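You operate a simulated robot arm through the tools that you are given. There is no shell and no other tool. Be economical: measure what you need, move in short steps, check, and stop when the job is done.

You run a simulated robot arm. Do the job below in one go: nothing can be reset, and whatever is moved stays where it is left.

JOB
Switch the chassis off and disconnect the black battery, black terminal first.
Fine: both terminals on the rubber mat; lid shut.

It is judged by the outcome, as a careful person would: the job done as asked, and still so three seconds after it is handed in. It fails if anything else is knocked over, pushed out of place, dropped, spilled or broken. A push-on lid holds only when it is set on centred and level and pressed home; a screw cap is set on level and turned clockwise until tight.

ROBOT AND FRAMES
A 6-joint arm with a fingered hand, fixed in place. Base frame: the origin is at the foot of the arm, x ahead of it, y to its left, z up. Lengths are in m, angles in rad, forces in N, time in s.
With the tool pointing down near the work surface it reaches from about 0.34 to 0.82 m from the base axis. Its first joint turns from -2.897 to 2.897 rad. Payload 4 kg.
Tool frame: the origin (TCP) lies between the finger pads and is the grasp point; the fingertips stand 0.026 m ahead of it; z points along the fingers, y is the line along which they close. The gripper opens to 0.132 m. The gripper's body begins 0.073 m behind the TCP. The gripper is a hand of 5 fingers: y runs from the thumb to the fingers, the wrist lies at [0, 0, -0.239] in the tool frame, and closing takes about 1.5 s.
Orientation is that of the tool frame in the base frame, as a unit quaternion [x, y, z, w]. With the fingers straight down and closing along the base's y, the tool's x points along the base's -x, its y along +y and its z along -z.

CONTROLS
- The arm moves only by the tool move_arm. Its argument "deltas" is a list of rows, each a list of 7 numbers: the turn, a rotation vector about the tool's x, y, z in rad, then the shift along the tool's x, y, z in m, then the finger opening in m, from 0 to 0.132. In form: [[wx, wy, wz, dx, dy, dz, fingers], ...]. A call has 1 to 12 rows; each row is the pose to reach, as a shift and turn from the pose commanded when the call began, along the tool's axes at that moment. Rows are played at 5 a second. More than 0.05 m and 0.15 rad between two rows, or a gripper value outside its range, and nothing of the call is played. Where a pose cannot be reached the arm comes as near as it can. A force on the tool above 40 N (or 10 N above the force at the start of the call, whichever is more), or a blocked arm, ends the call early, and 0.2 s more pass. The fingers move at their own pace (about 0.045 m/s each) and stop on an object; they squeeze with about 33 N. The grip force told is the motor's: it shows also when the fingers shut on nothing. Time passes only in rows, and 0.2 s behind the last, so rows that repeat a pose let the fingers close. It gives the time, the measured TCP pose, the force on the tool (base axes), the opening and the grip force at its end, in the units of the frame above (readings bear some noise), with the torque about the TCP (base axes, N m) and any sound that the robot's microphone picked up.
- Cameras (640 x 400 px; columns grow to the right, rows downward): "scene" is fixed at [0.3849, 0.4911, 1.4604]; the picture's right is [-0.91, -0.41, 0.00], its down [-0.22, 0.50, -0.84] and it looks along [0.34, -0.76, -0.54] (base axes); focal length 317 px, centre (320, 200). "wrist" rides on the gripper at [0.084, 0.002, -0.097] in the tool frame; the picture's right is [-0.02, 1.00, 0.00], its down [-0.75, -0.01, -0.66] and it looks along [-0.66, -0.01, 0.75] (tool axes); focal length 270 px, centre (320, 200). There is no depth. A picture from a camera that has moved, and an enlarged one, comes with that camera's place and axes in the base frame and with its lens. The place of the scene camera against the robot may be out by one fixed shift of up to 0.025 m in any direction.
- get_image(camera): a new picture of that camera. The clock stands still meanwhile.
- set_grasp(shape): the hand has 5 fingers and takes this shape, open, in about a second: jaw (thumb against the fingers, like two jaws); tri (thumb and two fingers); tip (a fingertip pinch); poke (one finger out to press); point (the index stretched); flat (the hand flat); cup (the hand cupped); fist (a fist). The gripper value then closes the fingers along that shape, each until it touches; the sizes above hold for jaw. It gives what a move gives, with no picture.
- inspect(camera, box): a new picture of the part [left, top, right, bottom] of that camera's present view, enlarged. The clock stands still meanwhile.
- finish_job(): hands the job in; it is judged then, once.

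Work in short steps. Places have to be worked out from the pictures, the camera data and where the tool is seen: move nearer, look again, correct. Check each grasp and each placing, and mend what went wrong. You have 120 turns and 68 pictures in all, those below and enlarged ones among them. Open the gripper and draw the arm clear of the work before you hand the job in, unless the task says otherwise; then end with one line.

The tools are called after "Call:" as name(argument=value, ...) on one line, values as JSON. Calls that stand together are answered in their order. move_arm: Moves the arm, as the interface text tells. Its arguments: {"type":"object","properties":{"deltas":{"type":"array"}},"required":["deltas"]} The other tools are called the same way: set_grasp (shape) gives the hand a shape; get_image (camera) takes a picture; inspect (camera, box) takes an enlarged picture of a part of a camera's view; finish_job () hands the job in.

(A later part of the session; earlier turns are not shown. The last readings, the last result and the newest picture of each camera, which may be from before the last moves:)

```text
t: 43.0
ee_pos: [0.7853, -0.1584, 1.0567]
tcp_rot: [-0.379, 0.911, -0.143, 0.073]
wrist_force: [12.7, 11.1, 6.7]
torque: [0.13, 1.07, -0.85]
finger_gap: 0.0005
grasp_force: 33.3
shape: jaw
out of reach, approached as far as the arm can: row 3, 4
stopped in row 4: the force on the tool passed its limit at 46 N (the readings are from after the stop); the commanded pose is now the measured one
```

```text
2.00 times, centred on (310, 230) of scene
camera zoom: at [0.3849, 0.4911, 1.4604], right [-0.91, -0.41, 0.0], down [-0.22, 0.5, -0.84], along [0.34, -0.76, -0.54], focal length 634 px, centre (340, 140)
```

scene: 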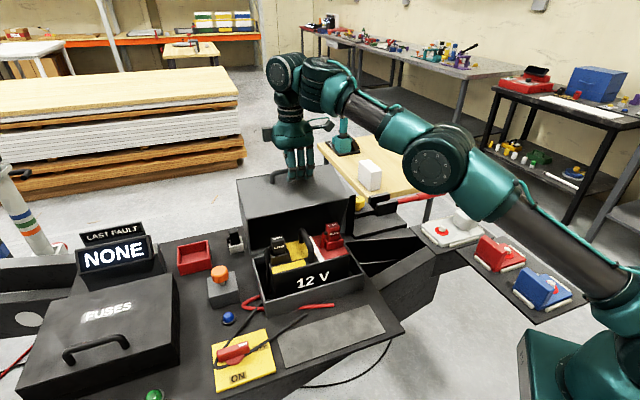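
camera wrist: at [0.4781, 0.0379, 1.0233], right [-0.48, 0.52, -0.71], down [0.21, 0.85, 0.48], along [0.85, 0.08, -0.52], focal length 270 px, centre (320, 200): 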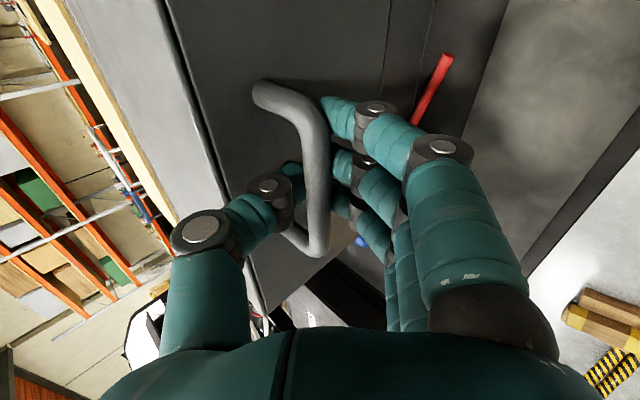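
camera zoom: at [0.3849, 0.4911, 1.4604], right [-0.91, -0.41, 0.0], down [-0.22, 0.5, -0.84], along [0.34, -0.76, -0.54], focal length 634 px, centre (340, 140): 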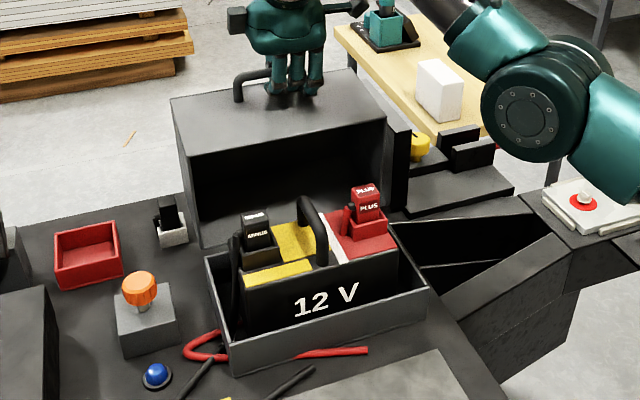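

The lid is at ~83° open with its weight past the hinge, near its stop. I release the bar and back away along the fingers.

Call:
move_arm(deltas=[[0, 0, 0, 0, 0, 0, 0.02], [0, 0, 0, 0, 0, 0, 0.04], [0, 0, 0, 0, 0, 0, 0.05], [0, 0, 0, 0, 0, 0, 0.05], [0, 0, 0, 0, 0, -0.03, 0.05], [0, 0, 0, 0, 0, -0.07, 0.05], [0, 0, 0, 0, 0, -0.11, 0.05]])

Call:
get_image(camera="scene")

```text
t: 44.6
ee_pos: [0.7597, -0.1336, 1.1579]
tcp_rot: [-0.378, 0.912, -0.143, 0.071]
wrist_force: [1.0, 0.6, -0.5]
torque: [-0.02, 0.04, 0.03]
finger_gap: 0.0491
grasp_force: 0.1
shape: jaw
```

```text
31 pictures are left
```

scene: 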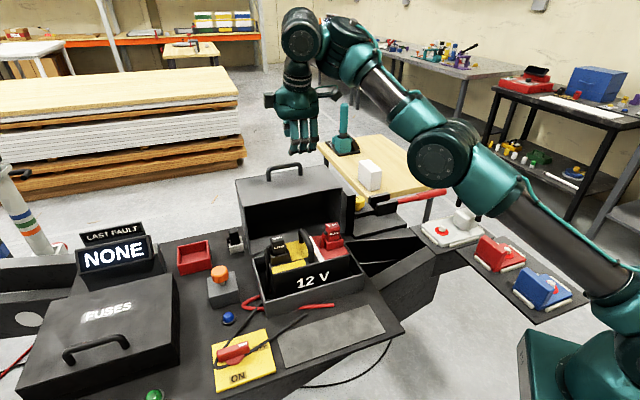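

The lid stays open by itself. I look closely at the terminals.

Call:
inspect(camera="scene", box=[245, 220, 365, 310])

```text
4.44 times, centred on (305, 265) of scene
camera zoom: at [0.3849, 0.4911, 1.4604], right [-0.91, -0.41, 0.0], down [-0.22, 0.5, -0.84], along [0.34, -0.76, -0.54], focal length 1408 px, centre (387, -89)
```

zoom: 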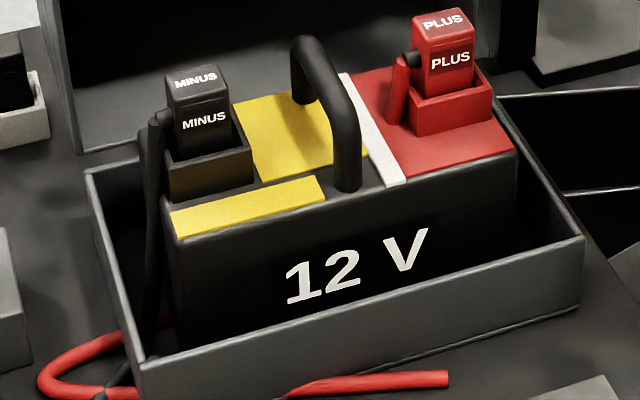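

The MINUS (black) plug is at about u 0.52, n −0.528, the PLUS plug at u 0.37 — top roughly z 0.95, each in a socket. I move clear over the mat, level the hand, and try the narrower "tri" shape.

Call:
move_arm(deltas=[[-0.065, 0, 0, 0, 0.038, -0.021, 0.05], [-0.13, 0, 0, 0, 0.076, -0.042, 0.05], [-0.19, 0, 0, 0, 0.113, -0.063, 0.05], [-0.25, 0, 0, 0, 0.151, -0.084, 0.05], [-0.32, 0, 0, 0, 0.189, -0.104, 0.05]])

Call:
set_grasp(shape="tri")

Call:
get_image(camera="wrist")

```text
t: 45.8
ee_pos: [0.6179, 0.0095, 1.1948]
tcp_rot: [-0.404, 0.915, -0.005, 0.011]
wrist_force: [-0.8, -3.2, -1.4]
torque: [0.39, -0.01, -0.05]
finger_gap: 0.0497
grasp_force: 0.0
shape: jaw
out of reach, approached as far as the arm can: row 5
```

```text
t: 46.7
ee_pos: [0.6182, 0.0106, 1.1951]
tcp_rot: [-0.407, 0.914, -0.005, 0.011]
wrist_force: [0.0, 0.2, -0.1]
torque: [0.02, 0.03, -0.01]
finger_gap: 0.1318
grasp_force: 0.0
shape: tri
```

```text
29 pictures are left
camera wrist: at [0.5575, -0.0497, 1.2903], right [-0.73, 0.68, -0.02], down [0.5, 0.55, 0.67], along [0.47, 0.48, -0.74], focal length 270 px, centre (320, 200)
```

wrist: 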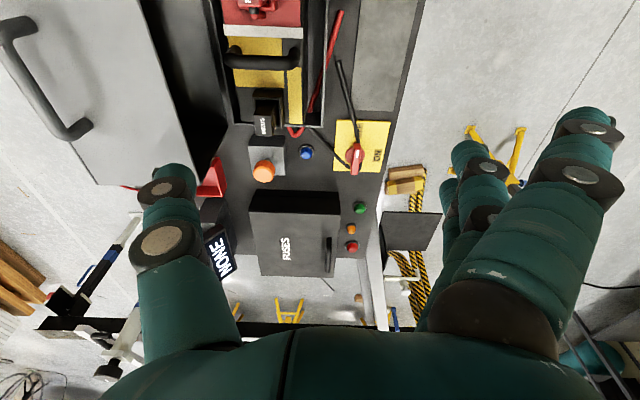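

I rotate to +45° (closing axis along the box's length) while lowering to z≈1.10, with fingers at 5 cm, and look.

Call:
move_arm(deltas=[[0, 0, 0.147, 0, 0.003, 0.01, 0.06], [0, 0, 0.294, 0, 0.006, 0.02, 0.06], [0, 0, 0.44, 0, 0.01, 0.03, 0.06], [0, 0, 0.587, 0, 0.01, 0.04, 0.06], [0, 0, 0.734, 0, 0.01, 0.05, 0.06], [0, 0, 0.88, 0, 0.01, 0.06, 0.06], [0, 0, 1.03, 0, 0.01, 0.07, 0.06], [0, 0, 1.174, 0, 0.01, 0.08, 0.06], [0, 0, 1.32, 0, 0.01, 0.09, 0.05], [0, 0, 1.467, 0, 0.01, 0.09, 0.05], [0, 0, 1.614, 0, 0.01, 0.09, 0.05]])

Call:
get_image(camera="wrist")

```text
t: 49.1
ee_pos: [0.6246, 0.0154, 1.1212]
tcp_rot: [0.401, 0.916, 0.009, 0.002]
wrist_force: [0.4, -0.2, 0.6]
torque: [0.01, -0.01, 0.0]
finger_gap: 0.0508
grasp_force: 0.1
shape: tri
out of reach, approached as far as the arm can: row 7, 8, 9, 10, 11
```

```text
28 pictures are left
camera wrist: at [0.5679, 0.0787, 1.2186], right [0.75, 0.66, 0.02], down [0.49, -0.57, 0.66], along [0.44, -0.48, -0.76], focal length 270 px, centre (320, 200)
```

wrist: 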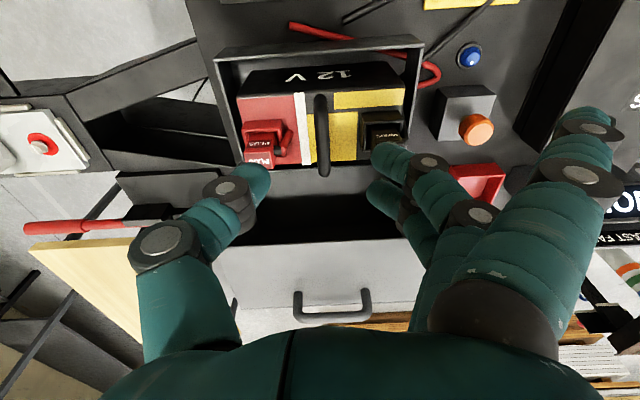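

The tri shape leaves thumb and two fingers active. I estimate the MINUS plug at about (0.728, 0.021), top z≈0.97; I move above it.

Call:
move_arm(deltas=[[0, 0, -0.01, -0.022, 0.027, 0.02, 0.06], [0, 0, -0.03, -0.044, 0.054, 0.04, 0.06], [0, 0, -0.04, -0.065, 0.08, 0.061, 0.06], [0, 0, -0.04, -0.065, 0.08, 0.061, 0.06]])

Call:
get_image(camera="wrist")

```text
t: 50.1
ee_pos: [0.7274, 0.0221, 1.0612]
tcp_rot: [0.382, 0.924, 0.009, 0.003]
wrist_force: [-0.8, -1.2, 0.9]
torque: [0.0, 0.0, 0.0]
finger_gap: 0.0594
grasp_force: 0.1
shape: tri
```

```text
27 pictures are left
camera wrist: at [0.6674, 0.0829, 1.1569], right [0.72, 0.69, 0.02], down [0.51, -0.55, 0.66], along [0.47, -0.46, -0.75], focal length 270 px, centre (320, 200)
```

wrist: 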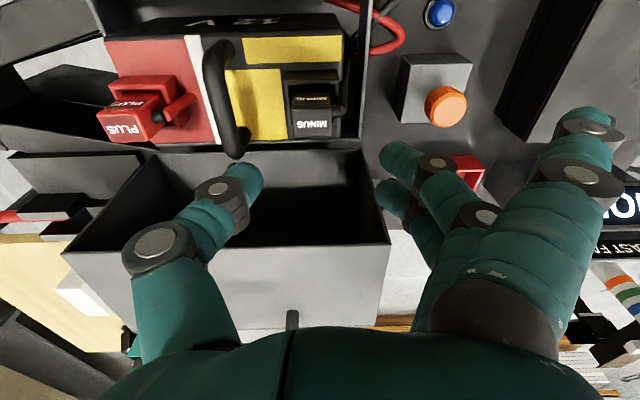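

I enlarge the MINUS plug to see the cable stub and free faces.

Call:
inspect(camera="wrist", box=[260, 60, 380, 160])

```text
4.00 times, centred on (320, 110) of wrist
camera zoom: at [0.6674, 0.0829, 1.1569], right [0.72, 0.69, 0.02], down [0.51, -0.55, 0.66], along [0.47, -0.46, -0.75], focal length 1081 px, centre (320, 560)
```

zoom: 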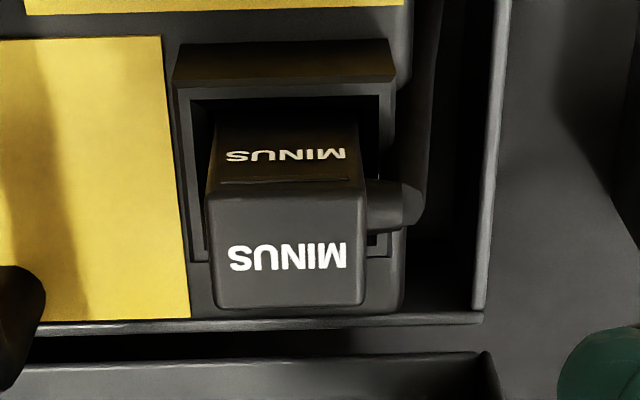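

The plug's ±n faces are free (stub is on the +u side), so I grip along n: turn to −45° over a standoff point, then tilt.

Call:
move_arm(deltas=[[0, 0, -0.143, 0.01, 0, 0, 0.06], [0, 0, -0.286, 0.02, 0, 0, 0.06], [0, 0, -0.428, 0.03, 0, 0, 0.06], [0, 0, -0.571, 0.0333, -0.002, 0, 0.06], [0, 0, -0.714, 0.0333, -0.004, 0, 0.06], [0, 0, -0.857, 0.0333, -0.006, 0, 0.06], [0, 0, -1.0, 0.0333, -0.008, 0, 0.06], [0, 0, -1.143, 0.0333, -0.01, 0.002, 0.06], [0, 0, -1.285, 0.0333, -0.01, 0.004, 0.06], [0, 0, -1.428, 0.0333, -0.01, 0.006, 0.06], [0, 0, -1.571, 0.0333, -0.01, 0.008, 0.06]])

Call:
move_arm(deltas=[[0.13, 0, 0, 0, 0, 0, 0.055], [0.26, 0, 0, 0, 0, 0, 0.055], [0.39, 0, 0, 0, 0, 0, 0.055], [0.39, 0, 0, 0, 0, 0, 0.055]])

Call:
get_image(camera="wrist")

```text
t: 52.5
ee_pos: [0.7184, 0.0285, 1.0658]
tcp_rot: [-0.369, 0.929, -0.013, -0.003]
wrist_force: [0.6, 1.0, -1.0]
torque: [-0.1, 0.02, -0.05]
finger_gap: 0.0592
grasp_force: 0.1
shape: tri
out of reach, approached as far as the arm can: row 9, 10, 11
```

```text
t: 53.5
ee_pos: [0.6969, 0.0387, 1.0515]
tcp_rot: [-0.374, 0.907, -0.175, 0.084]
wrist_force: [-0.1, 0.6, 0.5]
torque: [-0.01, -0.01, -0.01]
finger_gap: 0.0554
grasp_force: 0.1
shape: tri
```

```text
25 pictures are left
camera wrist: at [0.6082, 0.0053, 1.1392], right [-0.63, 0.67, -0.38], down [0.35, 0.69, 0.63], along [0.69, 0.27, -0.68], focal length 270 px, centre (320, 200)
```

wrist: 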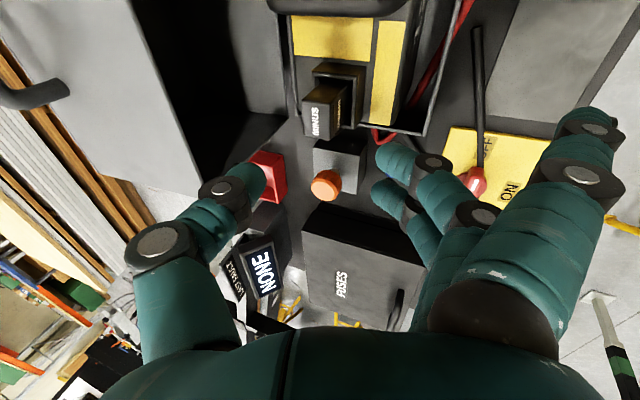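

It ended exactly on the commanded standoff. The plug is on the axis; I shift 1 cm along −u so the active fingers centre on it, advance 6 cm and check.

Call:
move_arm(deltas=[[0, 0, 0, 0.005, 0, 0.02, 0.055], [0, 0, 0, 0.01, 0, 0.04, 0.055], [0, 0, 0, 0.01, 0, 0.06, 0.055]])

Call:
get_image(camera="wrist")

Call:
inspect(camera="scene", box=[225, 170, 385, 300])

```text
t: 54.3
ee_pos: [0.7056, 0.0154, 0.9973]
tcp_rot: [-0.374, 0.907, -0.175, 0.084]
wrist_force: [-0.4, 0.1, 0.5]
torque: [-0.01, 0.02, 0.02]
finger_gap: 0.0558
grasp_force: 0.1
shape: tri
```

```text
24 pictures are left
camera wrist: at [0.6172, -0.0173, 1.0843], right [-0.63, 0.67, -0.38], down [0.35, 0.69, 0.63], along [0.69, 0.27, -0.68], focal length 270 px, centre (320, 200)
```

wrist: 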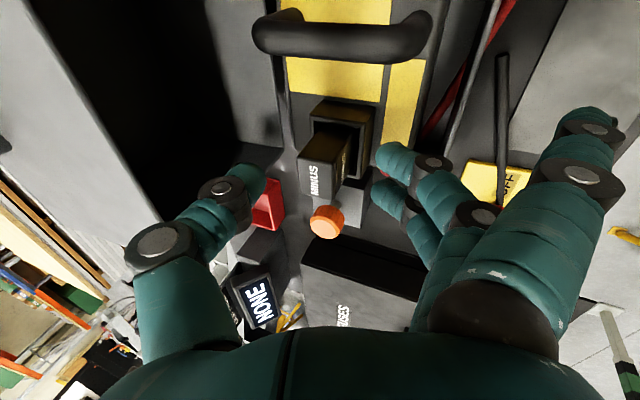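

```text
3.08 times, centred on (305, 235) of scene
camera zoom: at [0.3849, 0.4911, 1.4604], right [-0.91, -0.41, 0.0], down [-0.22, 0.5, -0.84], along [0.34, -0.76, -0.54], focal length 975 px, centre (366, 92)
```

zoom: 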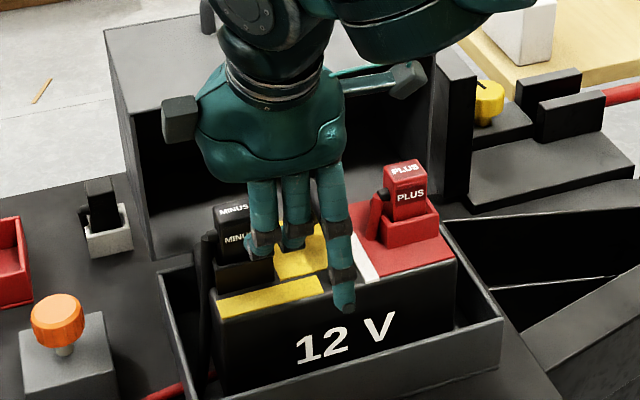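

The scene shows the fingers about 1 cm too far toward −u, so I undo that shift, then advance the rest and close on the plug.

Call:
move_arm(deltas=[[0, 0, 0, -0.012, 0, 0.0, 0.055], [0, 0, 0, -0.012, 0, 0.015, 0.055], [0, 0, 0, -0.012, 0, 0.027, 0.055], [0, 0, 0, -0.012, 0, 0.035, 0.055], [0, 0, 0, -0.012, 0, 0.035, 0.03], [0, 0, 0, -0.012, 0, 0.035, 0.0], [0, 0, 0, -0.012, 0, 0.035, 0.0], [0, 0, 0, -0.012, 0, 0.035, 0.0]])

Call:
get_image(camera="wrist")

Call:
inspect(camera="scene", box=[225, 170, 385, 300])

```text
t: 56.1
ee_pos: [0.7237, 0.0163, 0.9646]
tcp_rot: [-0.375, 0.907, -0.175, 0.083]
wrist_force: [-3.5, 4.0, 0.6]
torque: [0.24, 0.25, -0.01]
finger_gap: 0.0226
grasp_force: 32.9
shape: tri
```

```text
22 pictures are left
camera wrist: at [0.637, -0.017, 1.0521], right [-0.64, 0.67, -0.38], down [0.35, 0.69, 0.63], along [0.69, 0.27, -0.68], focal length 270 px, centre (320, 200)
```

wrist: 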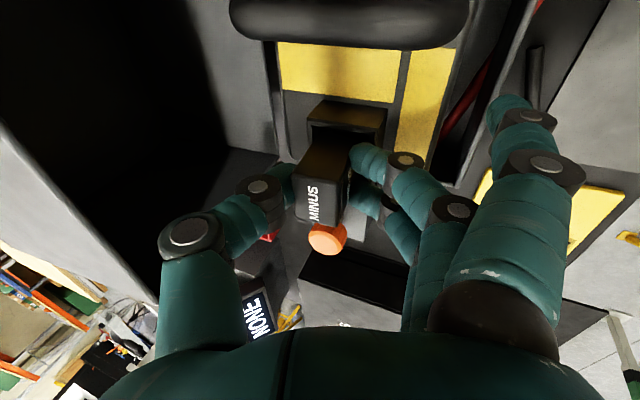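

```text
3.08 times, centred on (305, 235) of scene
camera zoom: at [0.3849, 0.4911, 1.4604], right [-0.91, -0.41, 0.0], down [-0.22, 0.5, -0.84], along [0.34, -0.76, -0.54], focal length 975 px, centre (366, 92)
```

zoom: 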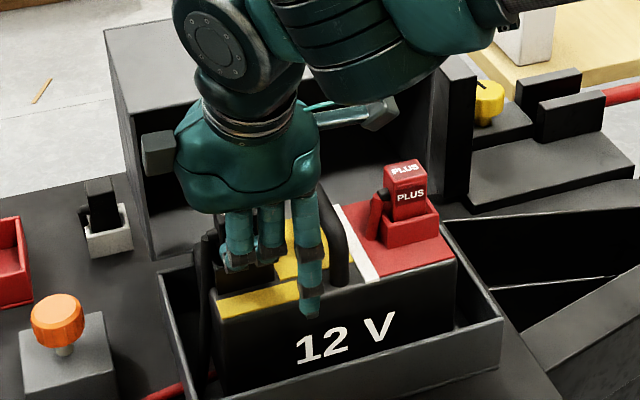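

The plug is gripped (gap 0.0226). I pull it straight up in small steps.

Call:
move_arm(deltas=[[0, 0, 0, 0, -0.0038, -0.0093, 0], [0, 0, 0, 0, -0.0076, -0.0185, 0], [0, 0, 0, 0, -0.0114, -0.0278, 0], [0, 0, 0, 0, -0.0152, -0.037, 0], [0, 0, 0, 0, -0.019, -0.0463, 0]])

Call:
inspect(camera="scene", box=[225, 150, 385, 310])

```text
t: 57.3
ee_pos: [0.7261, 0.0158, 1.0141]
tcp_rot: [-0.375, 0.907, -0.175, 0.085]
wrist_force: [-0.2, -1.2, -0.7]
torque: [-0.03, -0.01, -0.01]
finger_gap: 0.0234
grasp_force: 33.1
shape: tri
```

```text
2.50 times, centred on (305, 230) of scene
camera zoom: at [0.3849, 0.4911, 1.4604], right [-0.91, -0.41, 0.0], down [-0.22, 0.5, -0.84], along [0.34, -0.76, -0.54], focal length 792 px, centre (358, 125)
```

zoom: 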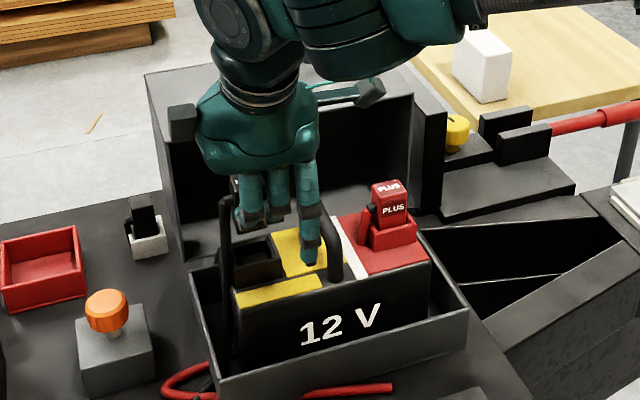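

The MINUS plug is out with its cable following. I raise it further, then carry it over the tray wall to above the mat (mat spans u 0.333–0.576, n −0.382 to −0.297).

Call:
move_arm(deltas=[[0, 0, 0, 0, -0.009, -0.0213, 0], [0, 0, 0, 0, -0.0175, -0.0426, 0], [0, 0, 0, 0.004, 0.0125, -0.055, 0], [0, 0, 0, 0.008, 0.0425, -0.067, 0], [0, 0, 0, 0.012, 0.0725, -0.079, 0], [0, 0, 0, 0.016, 0.1025, -0.092, 0], [0, 0, 0, 0.02, 0.1325, -0.104, 0]])

Call:
get_image(camera="scene")

```text
t: 58.9
ee_pos: [0.595, 0.1151, 1.0581]
tcp_rot: [-0.374, 0.907, -0.175, 0.083]
wrist_force: [-0.1, -0.2, -0.8]
torque: [-0.06, 0.0, 0.0]
finger_gap: 0.0229
grasp_force: 33.2
shape: tri
```

```text
19 pictures are left
```

scene: 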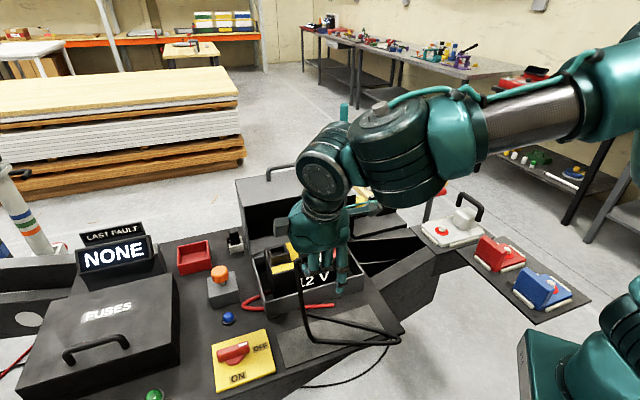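

Holding well, cable slack. I lower toward the mat, untilting slightly (10°) to keep the idle finger clear, stopping above expected contact.

Call:
move_arm(deltas=[[-0.03, 0, 0, 0, 0.015, 0.037, 0], [-0.06, 0, 0, 0, 0.03, 0.074, 0], [-0.1, 0, 0, 0, 0.046, 0.111, 0], [-0.14, 0, 0, 0, 0.061, 0.148, 0], [-0.17, 0, 0, 0, 0.0722, 0.176, 0]])

Call:
inspect(camera="scene", box=[220, 230, 420, 370])

```text
t: 60.1
ee_pos: [0.5982, 0.115, 0.868]
tcp_rot: [-0.379, 0.919, -0.097, 0.052]
wrist_force: [-0.9, 0.7, -1.3]
torque: [0.02, 0.0, 0.01]
finger_gap: 0.0229
grasp_force: 33.0
shape: tri
```

```text
2.86 times, centred on (320, 300) of scene
camera zoom: at [0.3849, 0.4911, 1.4604], right [-0.91, -0.41, 0.0], down [-0.22, 0.5, -0.84], along [0.34, -0.76, -0.54], focal length 905 px, centre (320, -86)
```

zoom: 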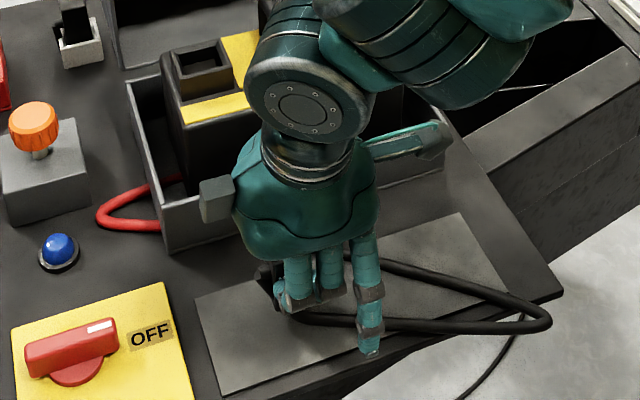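

Plug is just above the mat. I lower in small steps and watch the force.

Call:
move_arm(deltas=[[0, 0, 0, 0, 0.0008, 0.004, 0], [0, 0, 0, 0, 0.0017, 0.008, 0], [0, 0, 0, 0, 0.0025, 0.012, 0]])

Call:
move_arm(deltas=[[0, 0, 0, 0, 0.0006, 0.003, 0], [0, 0, 0, 0, 0.0012, 0.006, 0]])

```text
t: 60.9
ee_pos: [0.5983, 0.1159, 0.8578]
tcp_rot: [-0.38, 0.918, -0.097, 0.051]
wrist_force: [-0.3, 0.2, -1.0]
torque: [0.02, 0.03, -0.01]
finger_gap: 0.023
grasp_force: 32.4
shape: tri
```

```text
t: 61.5
ee_pos: [0.5992, 0.1163, 0.8518]
tcp_rot: [-0.38, 0.918, -0.097, 0.052]
wrist_force: [-0.2, -0.8, 1.2]
torque: [-0.01, -0.01, 0.02]
finger_gap: 0.023
grasp_force: 33.3
shape: tri
```

Call:
move_arm(deltas=[[0, 0, 0, 0, 0.0006, 0.003, 0], [0, 0, 0, 0, 0.0012, 0.006, 0]])

Call:
inspect(camera="wrist", box=[240, 100, 440, 260])

```text
t: 62.1
ee_pos: [0.598, 0.1163, 0.8485]
tcp_rot: [-0.38, 0.918, -0.098, 0.053]
wrist_force: [-7.0, -0.4, 33.8]
torque: [0.13, 0.27, 0.03]
finger_gap: 0.0251
grasp_force: 33.1
shape: tri
```

```text
2.50 times, centred on (340, 180) of wrist
camera zoom: at [0.5205, 0.0727, 0.94], right [-0.67, 0.71, -0.22], down [0.43, 0.61, 0.66], along [0.6, 0.35, -0.71], focal length 676 px, centre (270, 250)
```

zoom: 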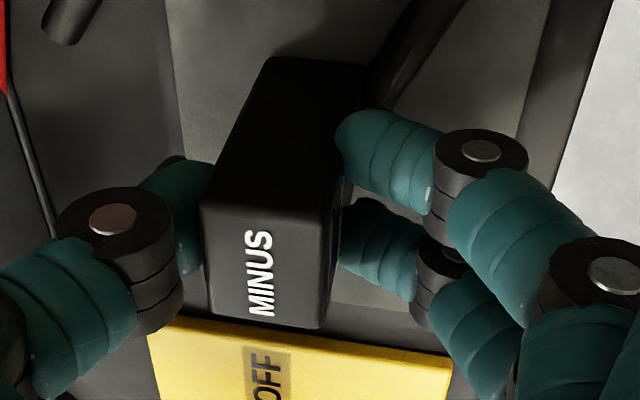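

Contact with the mat. I ease up 3 mm, open, and rise away.

Call:
move_arm(deltas=[[0, 0, 0, 0, -0.0006, -0.003, 0.0], [0, 0, 0, 0, -0.0006, -0.003, 0.03], [0, 0, 0, 0, -0.0006, -0.003, 0.05], [0, 0, 0, 0, -0.0006, -0.003, 0.06], [0, 0, 0, 0, -0.0006, -0.003, 0.06], [0, 0, 0, 0, -0.006, -0.03, 0.06], [0, 0, 0, 0, -0.014, -0.07, 0.06], [0, 0, 0, 0, -0.022, -0.11, 0.06], [0, 0, 0, 0, -0.032, -0.155, 0.06], [0, 0, 0, 0, -0.042, -0.2, 0.06]])

Call:
get_image(camera="wrist")

Call:
inspect(camera="scene", box=[220, 210, 420, 370])

```text
t: 64.3
ee_pos: [0.5926, 0.117, 1.0462]
tcp_rot: [-0.382, 0.918, -0.097, 0.052]
wrist_force: [0.4, 0.1, 0.5]
torque: [-0.01, 0.0, 0.03]
finger_gap: 0.0594
grasp_force: 0.0
shape: tri
```

```text
16 pictures are left
camera wrist: at [0.5158, 0.0724, 1.1395], right [-0.67, 0.71, -0.22], down [0.43, 0.61, 0.66], along [0.6, 0.35, -0.72], focal length 270 px, centre (320, 200)
```

wrist: 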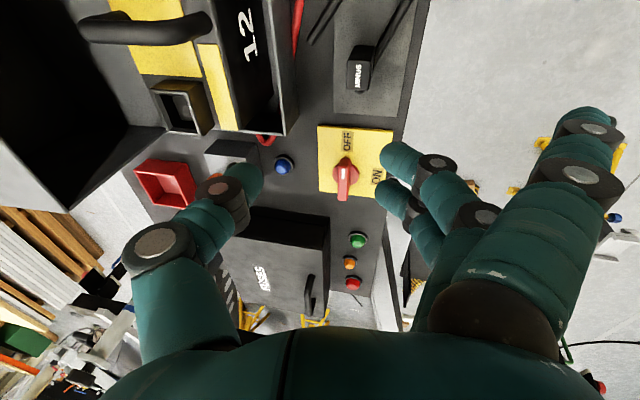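

```text
2.50 times, centred on (320, 290) of scene
camera zoom: at [0.3849, 0.4911, 1.4604], right [-0.91, -0.41, 0.0], down [-0.22, 0.5, -0.84], along [0.34, -0.76, -0.54], focal length 792 px, centre (320, -25)
```

zoom: 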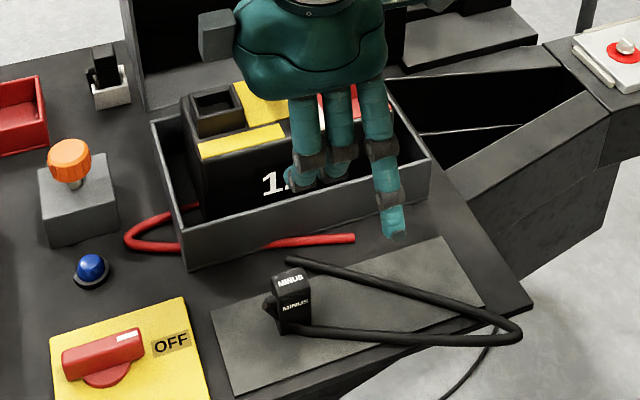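

The MINUS plug stands upright on the mat. Now the PLUS plug (est. u 0.380, n −0.505): I go to the matching standoff with the 22° tilt.

Call:
move_arm(deltas=[[0.04, 0, 0, 0.025, -0.025, 0.0, 0.055], [0.08, 0, 0, 0.051, -0.051, 0.003, 0.055], [0.12, 0, 0, 0.076, -0.077, 0.007, 0.055], [0.16, 0, 0, 0.101, -0.102, 0.011, 0.055], [0.17, 0, 0, 0.1267, -0.1277, 0.0169, 0.055], [0.17, 0, 0, 0.1267, -0.1277, 0.0169, 0.055]])

Call:
get_image(camera="wrist")

```text
t: 65.7
ee_pos: [0.5951, -0.0646, 1.0562]
tcp_rot: [-0.374, 0.907, -0.176, 0.084]
wrist_force: [1.1, 0.6, -0.5]
torque: [-0.01, -0.02, 0.0]
finger_gap: 0.0555
grasp_force: 0.1
shape: tri
```

```text
14 pictures are left
camera wrist: at [0.5062, -0.0976, 1.1441], right [-0.64, 0.67, -0.38], down [0.35, 0.69, 0.63], along [0.69, 0.27, -0.68], focal length 270 px, centre (320, 200)
```

wrist: 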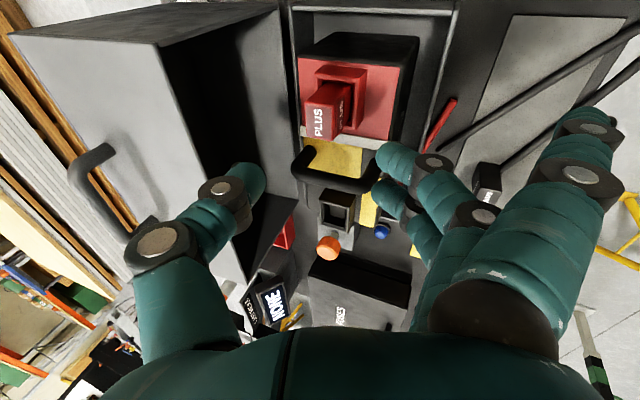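

The PLUS plug sits in the same place in view as MINUS did. I repeat the same 9.5 cm approach and close.

Call:
move_arm(deltas=[[0, 0, 0, 0, 0.0, 0.025, 0.055], [0, 0, 0, 0, 0.0, 0.05, 0.055], [0, 0, 0, 0, 0.001, 0.07, 0.055], [0, 0, 0, 0, 0.001, 0.085, 0.055], [0, 0, 0, 0, 0.001, 0.094, 0.055], [0, 0, 0, 0, 0.001, 0.094, 0.03], [0, 0, 0, 0, 0.001, 0.094, 0.0], [0, 0, 0, 0, 0.001, 0.094, 0.0], [0, 0, 0, 0, 0.001, 0.094, 0.0]])

Call:
get_image(camera="wrist")

```text
t: 67.7
ee_pos: [0.6227, -0.0871, 0.9707]
tcp_rot: [-0.375, 0.906, -0.175, 0.084]
wrist_force: [-3.3, 3.8, -1.2]
torque: [0.2, 0.29, 0.13]
finger_gap: 0.0226
grasp_force: 33.1
shape: tri
```

```text
13 pictures are left
camera wrist: at [0.5331, -0.1212, 1.0576], right [-0.64, 0.67, -0.38], down [0.35, 0.69, 0.63], along [0.69, 0.27, -0.68], focal length 270 px, centre (320, 200)
```

wrist: 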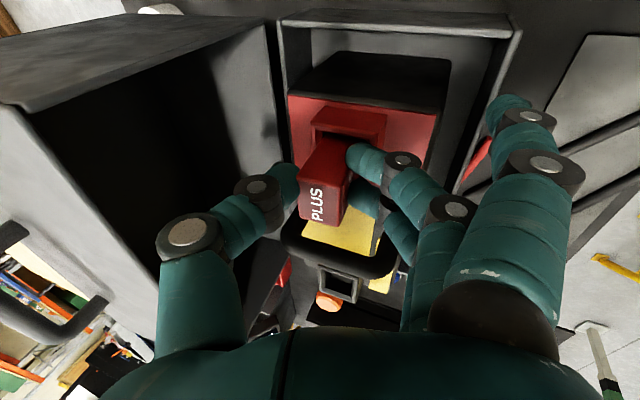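

Gripped. I pull straight up 9 cm, then carry it over the mat to about u 0.425, n −0.345.

Call:
move_arm(deltas=[[0, 0, 0, 0, -0.0038, -0.0093, 0], [0, 0, 0, 0, -0.0076, -0.0185, 0], [0, 0, 0, 0, -0.0114, -0.0278, 0], [0, 0, 0, 0, -0.0152, -0.037, 0], [0, 0, 0, 0, -0.024, -0.058, 0], [0, 0, 0, 0, -0.0342, -0.0833, 0], [0, 0, 0, -0.008, -0.005, -0.095, 0], [0, 0, 0, -0.018, 0.024, -0.107, 0], [0, 0, 0, -0.028, 0.053, -0.119, 0], [0, 0, 0, -0.037, 0.082, -0.131, 0], [0, 0, 0, -0.046, 0.111, -0.143, 0]])

Call:
inspect(camera="scene", box=[220, 190, 420, 370])

```text
t: 70.1
ee_pos: [0.5382, 0.0563, 1.0623]
tcp_rot: [-0.374, 0.907, -0.176, 0.084]
wrist_force: [-0.9, 1.5, 0.0]
torque: [-0.02, -0.01, 0.01]
finger_gap: 0.019
grasp_force: 32.6
shape: tri
```

```text
2.22 times, centred on (320, 280) of scene
camera zoom: at [0.3849, 0.4911, 1.4604], right [-0.91, -0.41, 0.0], down [-0.22, 0.5, -0.84], along [0.34, -0.76, -0.54], focal length 704 px, centre (320, 22)
```

zoom: 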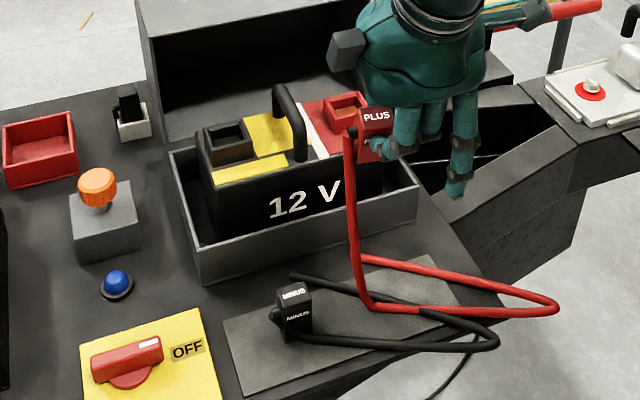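

The plug is out but turned a bit in the fingers (gap 0.019). I lower gently toward the mat, shifting 1.5 cm away from the MINUS plug.

Call:
move_arm(deltas=[[-0.02, 0, 0, 0.003, 0.011, 0.026, 0], [-0.04, 0, 0, 0.006, 0.022, 0.052, 0], [-0.06, 0, 0, 0.009, 0.033, 0.078, 0], [-0.09, 0, 0, 0.012, 0.044, 0.104, 0], [-0.12, 0, 0, 0.015, 0.055, 0.13, 0], [-0.15, 0, 0, 0.015, 0.065, 0.154, 0], [-0.17, 0, 0, 0.015, 0.0725, 0.176, 0]])

Call:
inspect(camera="scene", box=[240, 250, 400, 370])

Call:
inspect(camera="wrist", box=[240, 80, 440, 260])

```text
t: 71.7
ee_pos: [0.5308, 0.0495, 0.8736]
tcp_rot: [-0.38, 0.918, -0.097, 0.053]
wrist_force: [0.7, 0.1, -1.4]
torque: [0.0, 0.01, 0.0]
finger_gap: 0.0187
grasp_force: 33.1
shape: tri
```

```text
3.33 times, centred on (320, 310) of scene
camera zoom: at [0.3849, 0.4911, 1.4604], right [-0.91, -0.41, 0.0], down [-0.22, 0.5, -0.84], along [0.34, -0.76, -0.54], focal length 1056 px, centre (320, -167)
```

zoom: 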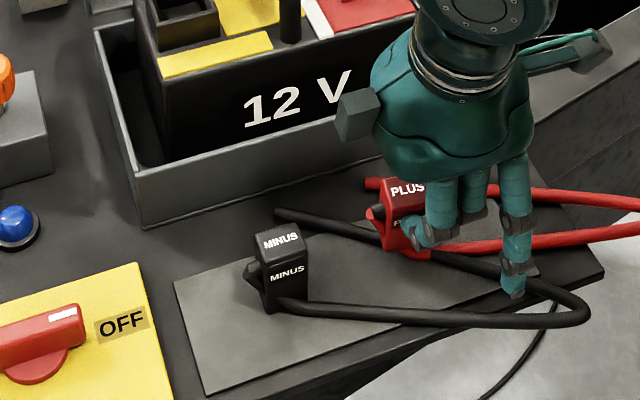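

```text
2.22 times, centred on (340, 170) of wrist
camera zoom: at [0.4536, 0.0042, 0.966], right [-0.67, 0.71, -0.22], down [0.43, 0.61, 0.66], along [0.6, 0.35, -0.72], focal length 601 px, centre (276, 267)
```

zoom: 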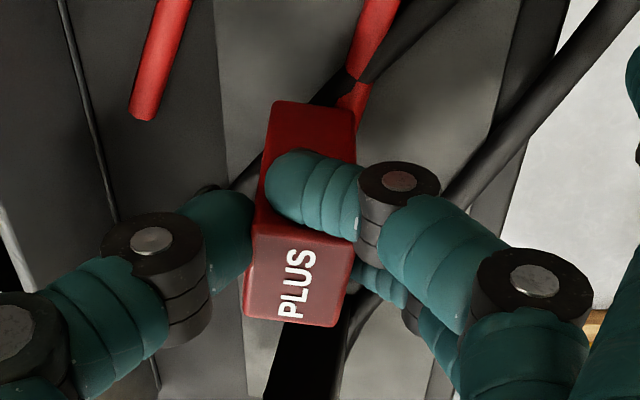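

The plug looks nearly upright and will land between the black cable strands. I lower in small steps until contact.

Call:
move_arm(deltas=[[0, 0, 0, 0, 0.0008, 0.004, 0], [0, 0, 0, 0, 0.0017, 0.008, 0], [0, 0, 0, 0, 0.0029, 0.014, 0]])

Call:
move_arm(deltas=[[0, 0, 0, 0, 0.0006, 0.003, 0], [0, 0, 0, 0, 0.0012, 0.006, 0]])

```text
t: 72.5
ee_pos: [0.5322, 0.0471, 0.8579]
tcp_rot: [-0.381, 0.918, -0.098, 0.052]
wrist_force: [-0.9, -0.3, 9.5]
torque: [0.06, 0.04, 0.02]
finger_gap: 0.0185
grasp_force: 32.4
shape: tri
```

```text
t: 73.2
ee_pos: [0.5344, 0.0442, 0.8543]
tcp_rot: [-0.378, 0.919, -0.1, 0.056]
wrist_force: [-5.9, -3.3, 21.4]
torque: [0.14, 0.15, 0.08]
finger_gap: 0.0223
grasp_force: 33.7
shape: tri
stopped in row 2: the force on the tool passed its limit at 41 N (the readings are from after the stop); the commanded pose is now the measured one
```

Contact made. I check how the plug sits before opening.

Call:
inspect(camera="scene", box=[260, 260, 380, 350])

```text
4.44 times, centred on (320, 305) of scene
camera zoom: at [0.3849, 0.4911, 1.4604], right [-0.91, -0.41, 0.0], down [-0.22, 0.5, -0.84], along [0.34, -0.76, -0.54], focal length 1408 px, centre (320, -267)
```

zoom: 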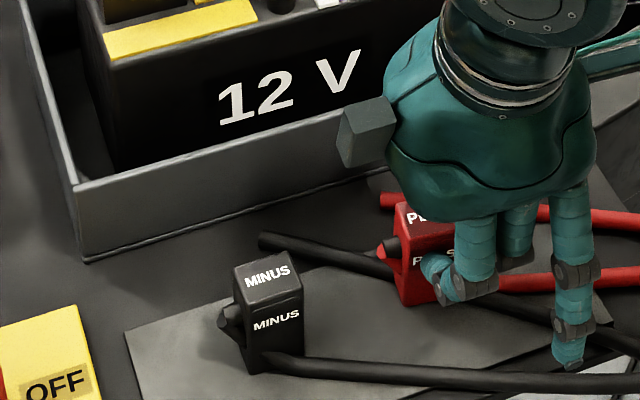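

The plug stands on the mat. I ease up, open and rise.

Call:
move_arm(deltas=[[0, 0, 0, 0, -0.0004, -0.002, 0.0], [0, 0, 0, 0, -0.0004, -0.002, 0.03], [0, 0, 0, 0, -0.0004, -0.002, 0.05], [0, 0, 0, 0, -0.0004, -0.002, 0.065], [0, 0, 0, 0, -0.0004, -0.002, 0.065], [0, 0, 0, 0, -0.006, -0.03, 0.065], [0, 0, 0, 0, -0.014, -0.07, 0.065], [0, 0, 0, 0, -0.022, -0.11, 0.065], [0, 0, 0, 0, -0.032, -0.155, 0.065], [0, 0, 0, 0, -0.042, -0.19, 0.065]])

Call:
get_image(camera="scene")

```text
t: 75.4
ee_pos: [0.524, 0.044, 1.0493]
tcp_rot: [-0.379, 0.919, -0.099, 0.054]
wrist_force: [0.9, 0.5, 1.0]
torque: [-0.01, 0.0, -0.01]
finger_gap: 0.0638
grasp_force: 0.0
shape: tri
```

```text
8 pictures are left
```

scene: 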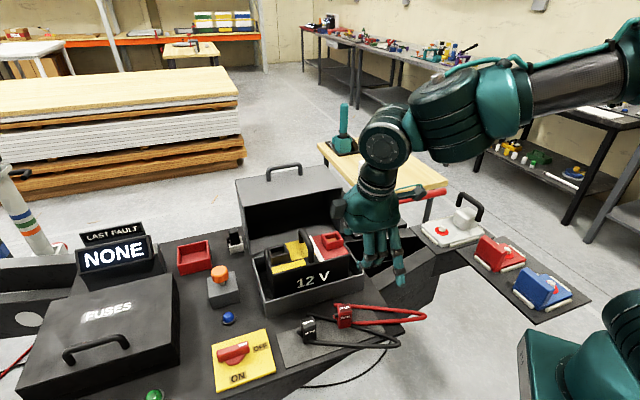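

Both plugs stand on the mat. To shut the lid I return to the handle as I left it: hand in jaw shape, first to the point 11 cm off the handle.

Call:
set_grasp(shape="jaw")

Call:
move_arm(deltas=[[0.01, 0, 0, -0.004, -0.035, -0.025, 0.1], [0.02, 0, 0, -0.008, -0.0719, -0.0451, 0.08], [0.03, 0, 0, -0.013, -0.1116, -0.0617, 0.06], [0.045, 0, 0, -0.019, -0.1539, -0.0674, 0.05], [0.06, 0, 0, -0.025, -0.1949, -0.0673, 0.05], [0.07, 0, 0, -0.031, -0.2339, -0.0584, 0.05], [0.08, 0, 0, -0.037, -0.2729, -0.0494, 0.05], [0.095, 0, 0, -0.041, -0.309, -0.0412, 0.05], [0.095, 0, 0, -0.041, -0.309, -0.0412, 0.05]])

Call:
get_image(camera="wrist")

```text
t: 76.3
ee_pos: [0.5239, 0.044, 1.0494]
tcp_rot: [-0.379, 0.918, -0.099, 0.054]
wrist_force: [0.0, -0.4, 0.5]
torque: [-0.01, 0.01, -0.02]
finger_gap: 0.1318
grasp_force: 0.1
shape: jaw
```

```text
t: 78.3
ee_pos: [0.7332, -0.1316, 1.1275]
tcp_rot: [-0.376, 0.912, -0.141, 0.079]
wrist_force: [0.8, -0.4, -0.2]
torque: [-0.02, 0.02, 0.02]
finger_gap: 0.0508
grasp_force: 0.0
shape: jaw
out of reach, approached as far as the arm can: row 6, 7, 8, 9
```

```text
7 pictures are left
camera wrist: at [0.6475, -0.1699, 1.2163], right [-0.65, 0.69, -0.32], down [0.38, 0.65, 0.66], along [0.66, 0.31, -0.68], focal length 270 px, centre (320, 200)
```

wrist: 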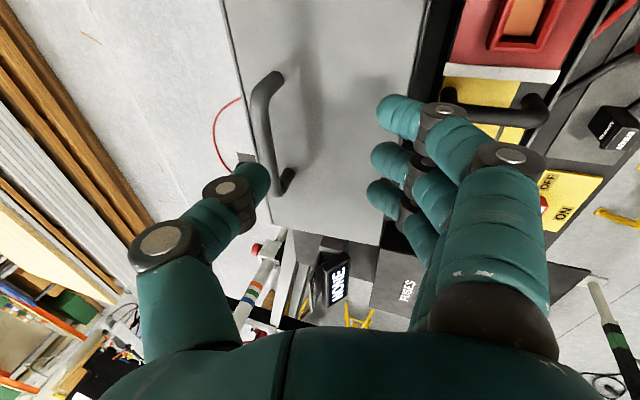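

The lid now stands at ~88°, bar at about n −0.683, z 1.048. I tilt to 26° for reach and go to a 5 cm standoff on the bar's axis.

Call:
move_arm(deltas=[[0.065, 0, 0, 0, -0.003, 0.03, 0.042], [0.13, 0, 0, 0, -0.0061, 0.061, 0.042], [0.13, 0, 0, 0, -0.0061, 0.061, 0.042]])

Call:
get_image(camera="wrist")

```text
t: 79.1
ee_pos: [0.7502, -0.1483, 1.0727]
tcp_rot: [-0.37, 0.902, -0.202, 0.096]
wrist_force: [0.5, -0.6, 0.1]
torque: [-0.07, -0.05, -0.01]
finger_gap: 0.0426
grasp_force: 0.1
shape: jaw
```

```text
6 pictures are left
camera wrist: at [0.6575, -0.178, 1.1576], right [-0.61, 0.66, -0.44], down [0.33, 0.71, 0.62], along [0.72, 0.24, -0.66], focal length 270 px, centre (320, 200)
```

wrist: 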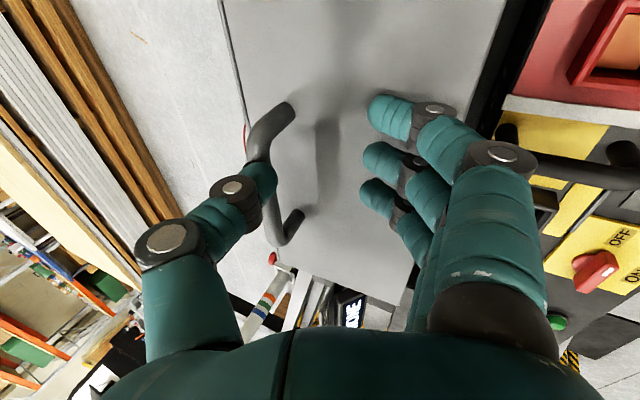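

The bar is at about n −0.688, z 1.048, just beyond the thumb. I lift slightly, move over so the thumb passes beyond the bar, and come down along the fingers.

Call:
move_arm(deltas=[[0, 0, 0, -0.007, -0.0079, -0.0162, 0.046], [0, 0, 0, -0.014, -0.022, -0.01, 0.046], [0, 0, 0, -0.02, -0.0367, -0.0022, 0.046], [0, 0, 0, -0.02, -0.0367, 0.012, 0.046], [0, 0, 0, -0.02, -0.0367, 0.026, 0.046], [0, 0, 0, -0.02, -0.0366, 0.0374, 0.046], [0, 0, 0, -0.02, -0.0366, 0.0374, 0.046]])

Call:
get_image(camera="wrist")

```text
t: 80.7
ee_pos: [0.7991, -0.1695, 1.0578]
tcp_rot: [-0.371, 0.901, -0.203, 0.096]
wrist_force: [2.2, 0.6, 6.3]
torque: [0.0, 0.05, 0.02]
finger_gap: 0.0445
grasp_force: 0.0
shape: jaw
```

```text
5 pictures are left
camera wrist: at [0.7056, -0.1987, 1.1425], right [-0.61, 0.66, -0.44], down [0.33, 0.71, 0.62], along [0.72, 0.24, -0.65], focal length 270 px, centre (320, 200)
```

wrist: 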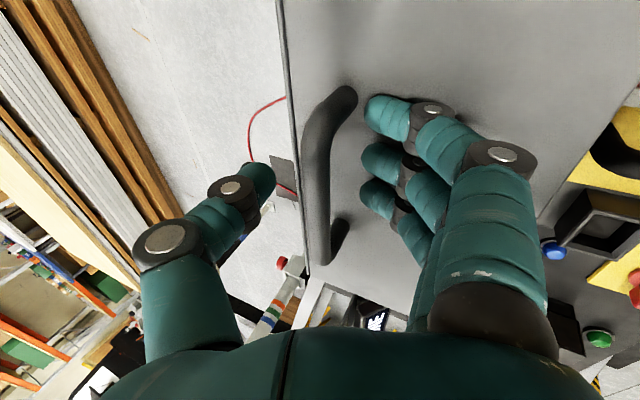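

The bar lies between thumb and fingers. I close on it.

Call:
move_arm(deltas=[[0, 0, 0, 0, 0, 0, 0.02], [0, 0, 0, 0, 0, 0, 0.0], [0, 0, 0, 0, 0, 0, 0.0], [0, 0, 0, 0, 0, 0, 0.0]])

```text
t: 81.7
ee_pos: [0.798, -0.1687, 1.0573]
tcp_rot: [-0.37, 0.902, -0.202, 0.096]
wrist_force: [1.4, -0.7, -6.1]
torque: [0.07, 0.26, -0.13]
finger_gap: 0.0001
grasp_force: 33.1
shape: jaw
```

Caged again as when opening. I reverse the arc, first to about 57° open.

Call:
move_arm(deltas=[[0, 0, 0, 0, 0.0162, -0.0143, 0], [0, 0, 0, 0, 0.0308, -0.0282, 0], [0, 0, 0, 0, 0.0466, -0.0406, 0], [0, 0, 0, 0, 0.0633, -0.0517, 0], [0, 0, 0, 0, 0.0809, -0.0612, 0], [0, 0, 0, 0, 0.0993, -0.0691, 0]])

```text
t: 83.1
ee_pos: [0.7139, -0.0844, 1.0749]
tcp_rot: [-0.37, 0.902, -0.201, 0.095]
wrist_force: [-4.4, -9.1, -14.9]
torque: [-0.22, 0.18, -0.02]
finger_gap: 0.0002
grasp_force: 33.0
shape: jaw
```

The lid follows smoothly. I continue down to about 17° open.

Call:
move_arm(deltas=[[0, 0, 0, 0, 0.0193, -0.0067, 0], [0, 0, 0, 0, 0.0387, -0.0114, 0], [0, 0, 0, 0, 0.0585, -0.0143, 0], [0, 0, 0, 0, 0.0785, -0.0154, 0], [0.04, 0, 0, 0, 0.0984, -0.0149, 0], [0.08, 0, 0, 0, 0.1182, -0.0126, 0], [0.13, 0, 0, 0, 0.1379, -0.0086, 0], [0.18, 0, 0, 0, 0.157, -0.0028, 0]])

Call:
inspect(camera="scene", box=[200, 160, 440, 360])

```text
t: 84.2
ee_pos: [0.6511, -0.0237, 1.045]
tcp_rot: [-0.369, 0.899, -0.213, 0.097]
wrist_force: [4.0, -4.6, -17.5]
torque: [-0.34, 0.24, -0.03]
finger_gap: 0.0
grasp_force: 33.4
shape: jaw
stopped in row 5: the force on the tool passed its limit at 43 N (the readings are from after the stop); the commanded pose is now the measured one
```

```text
2.00 times, centred on (320, 260) of scene
camera zoom: at [0.3849, 0.4911, 1.4604], right [-0.91, -0.41, 0.0], down [-0.22, 0.5, -0.84], along [0.34, -0.76, -0.54], focal length 634 px, centre (320, 80)
```

zoom: 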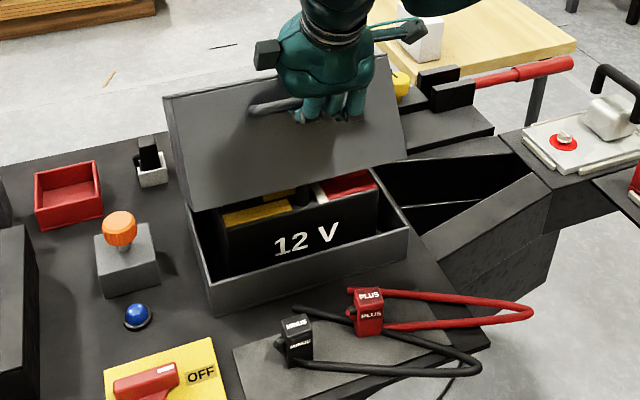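

All is in order; the stop was a brief force peak (lid at ~33°). I continue slower, 3° per row.

Call:
move_arm(deltas=[[0.02, 0, 0, 0, 0.0144, -0.0012, 0], [0.045, 0, 0, 0, 0.0262, 0.0002, 0], [0.07, 0, 0, 0, 0.038, 0.002, 0], [0.1, 0, 0, 0, 0.0495, 0.0046, 0], [0.13, 0, 0, 0, 0.061, 0.0077, 0], [0.16, 0, 0, 0, 0.0723, 0.0115, 0], [0.19, 0, 0, 0, 0.0834, 0.0159, 0], [0.22, 0, 0, 0, 0.0942, 0.0208, 0]])

```text
t: 84.7
ee_pos: [0.6413, -0.0145, 1.0366]
tcp_rot: [-0.367, 0.897, -0.225, 0.101]
wrist_force: [9.7, -3.9, -17.7]
torque: [-0.35, 0.21, -0.06]
finger_gap: 0.0
grasp_force: 32.9
shape: jaw
stopped in row 2: the force on the tool passed its limit at 41 N (the readings are from after the stop); the commanded pose is now the measured one
```

The load is radial, meaning my arc radius is ~4 mm too large. I continue with radius 0.220.

Call:
move_arm(deltas=[[0, 0, 0, 0, 0.002, 0.0047, 0], [0.01, 0, 0, 0, 0.0134, 0.0059, 0], [0.03, 0, 0, 0, 0.0249, 0.0077, 0], [0.05, 0, 0, 0, 0.0361, 0.0101, 0], [0.07, 0, 0, 0, 0.0472, 0.013, 0], [0.09, 0, 0, 0, 0.0582, 0.0166, 0], [0.11, 0, 0, 0, 0.0689, 0.0207, 0]])

```text
t: 86.3
ee_pos: [0.6055, 0.0232, 0.9878]
tcp_rot: [-0.359, 0.884, -0.274, 0.122]
wrist_force: [10.1, -14.5, -12.0]
torque: [-0.44, 0.23, -0.19]
finger_gap: 0.0003
grasp_force: 33.3
shape: jaw
```

Almost shut. I continue the last ~10° with a slightly smaller radius.

Call:
move_arm(deltas=[[0.02, 0, 0, 0, 0.0109, 0.0071, 0], [0.04, 0, 0, 0, 0.0216, 0.0111, 0], [0.06, 0, 0, 0, 0.0322, 0.0157, 0], [0.08, 0, 0, 0, 0.039, 0.0191, 0], [0.08, 0, 0, 0, 0.039, 0.0191, 0]])

Call:
inspect(camera="scene", box=[200, 180, 440, 360])

```text
t: 87.5
ee_pos: [0.5921, 0.0372, 0.9489]
tcp_rot: [-0.354, 0.872, -0.31, 0.136]
wrist_force: [0.2, -7.4, -3.3]
torque: [-0.2, 0.22, -0.03]
finger_gap: 0.0
grasp_force: 32.9
shape: jaw
```

```text
2.22 times, centred on (320, 270) of scene
camera zoom: at [0.3849, 0.4911, 1.4604], right [-0.91, -0.41, 0.0], down [-0.22, 0.5, -0.84], along [0.34, -0.76, -0.54], focal length 704 px, centre (320, 44)
```

zoom: 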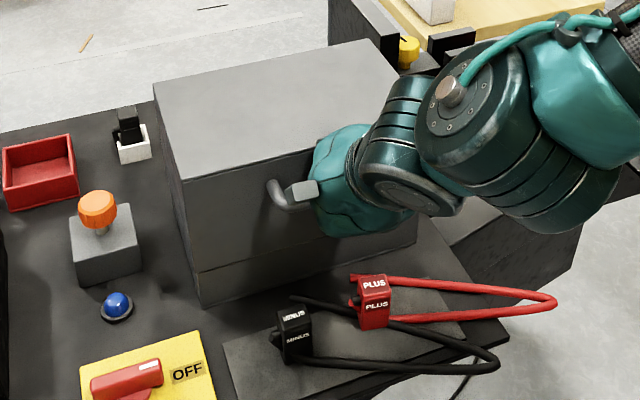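

The lid is shut and both plugs are undisturbed. I release the handle and back off along the fingers.

Call:
move_arm(deltas=[[0, 0, 0, 0, 0, 0, 0.02], [0, 0, 0, 0, 0, 0, 0.038], [0, 0, 0, 0, 0, 0, 0.038], [0, 0, 0, 0, 0, -0.02, 0.038], [0, 0, 0, 0, 0, -0.05, 0.038], [0, 0, 0, 0, 0, -0.09, 0.038], [0, 0, 0, 0, 0, -0.13, 0.05], [0, 0, 0, 0, 0, -0.17, 0.08]])

Call:
get_image(camera="scene")

```text
t: 89.3
ee_pos: [0.5169, 0.112, 1.0806]
tcp_rot: [-0.356, 0.871, -0.309, 0.137]
wrist_force: [-0.6, 0.2, 0.4]
torque: [0.01, -0.03, -0.04]
finger_gap: 0.0796
grasp_force: 0.1
shape: jaw
```

```text
2 pictures are left
```

scene: 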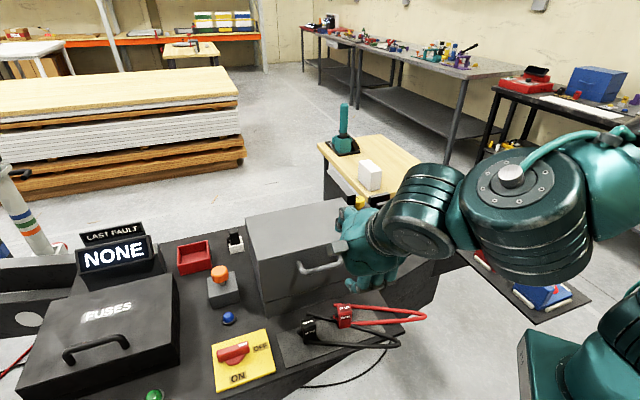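

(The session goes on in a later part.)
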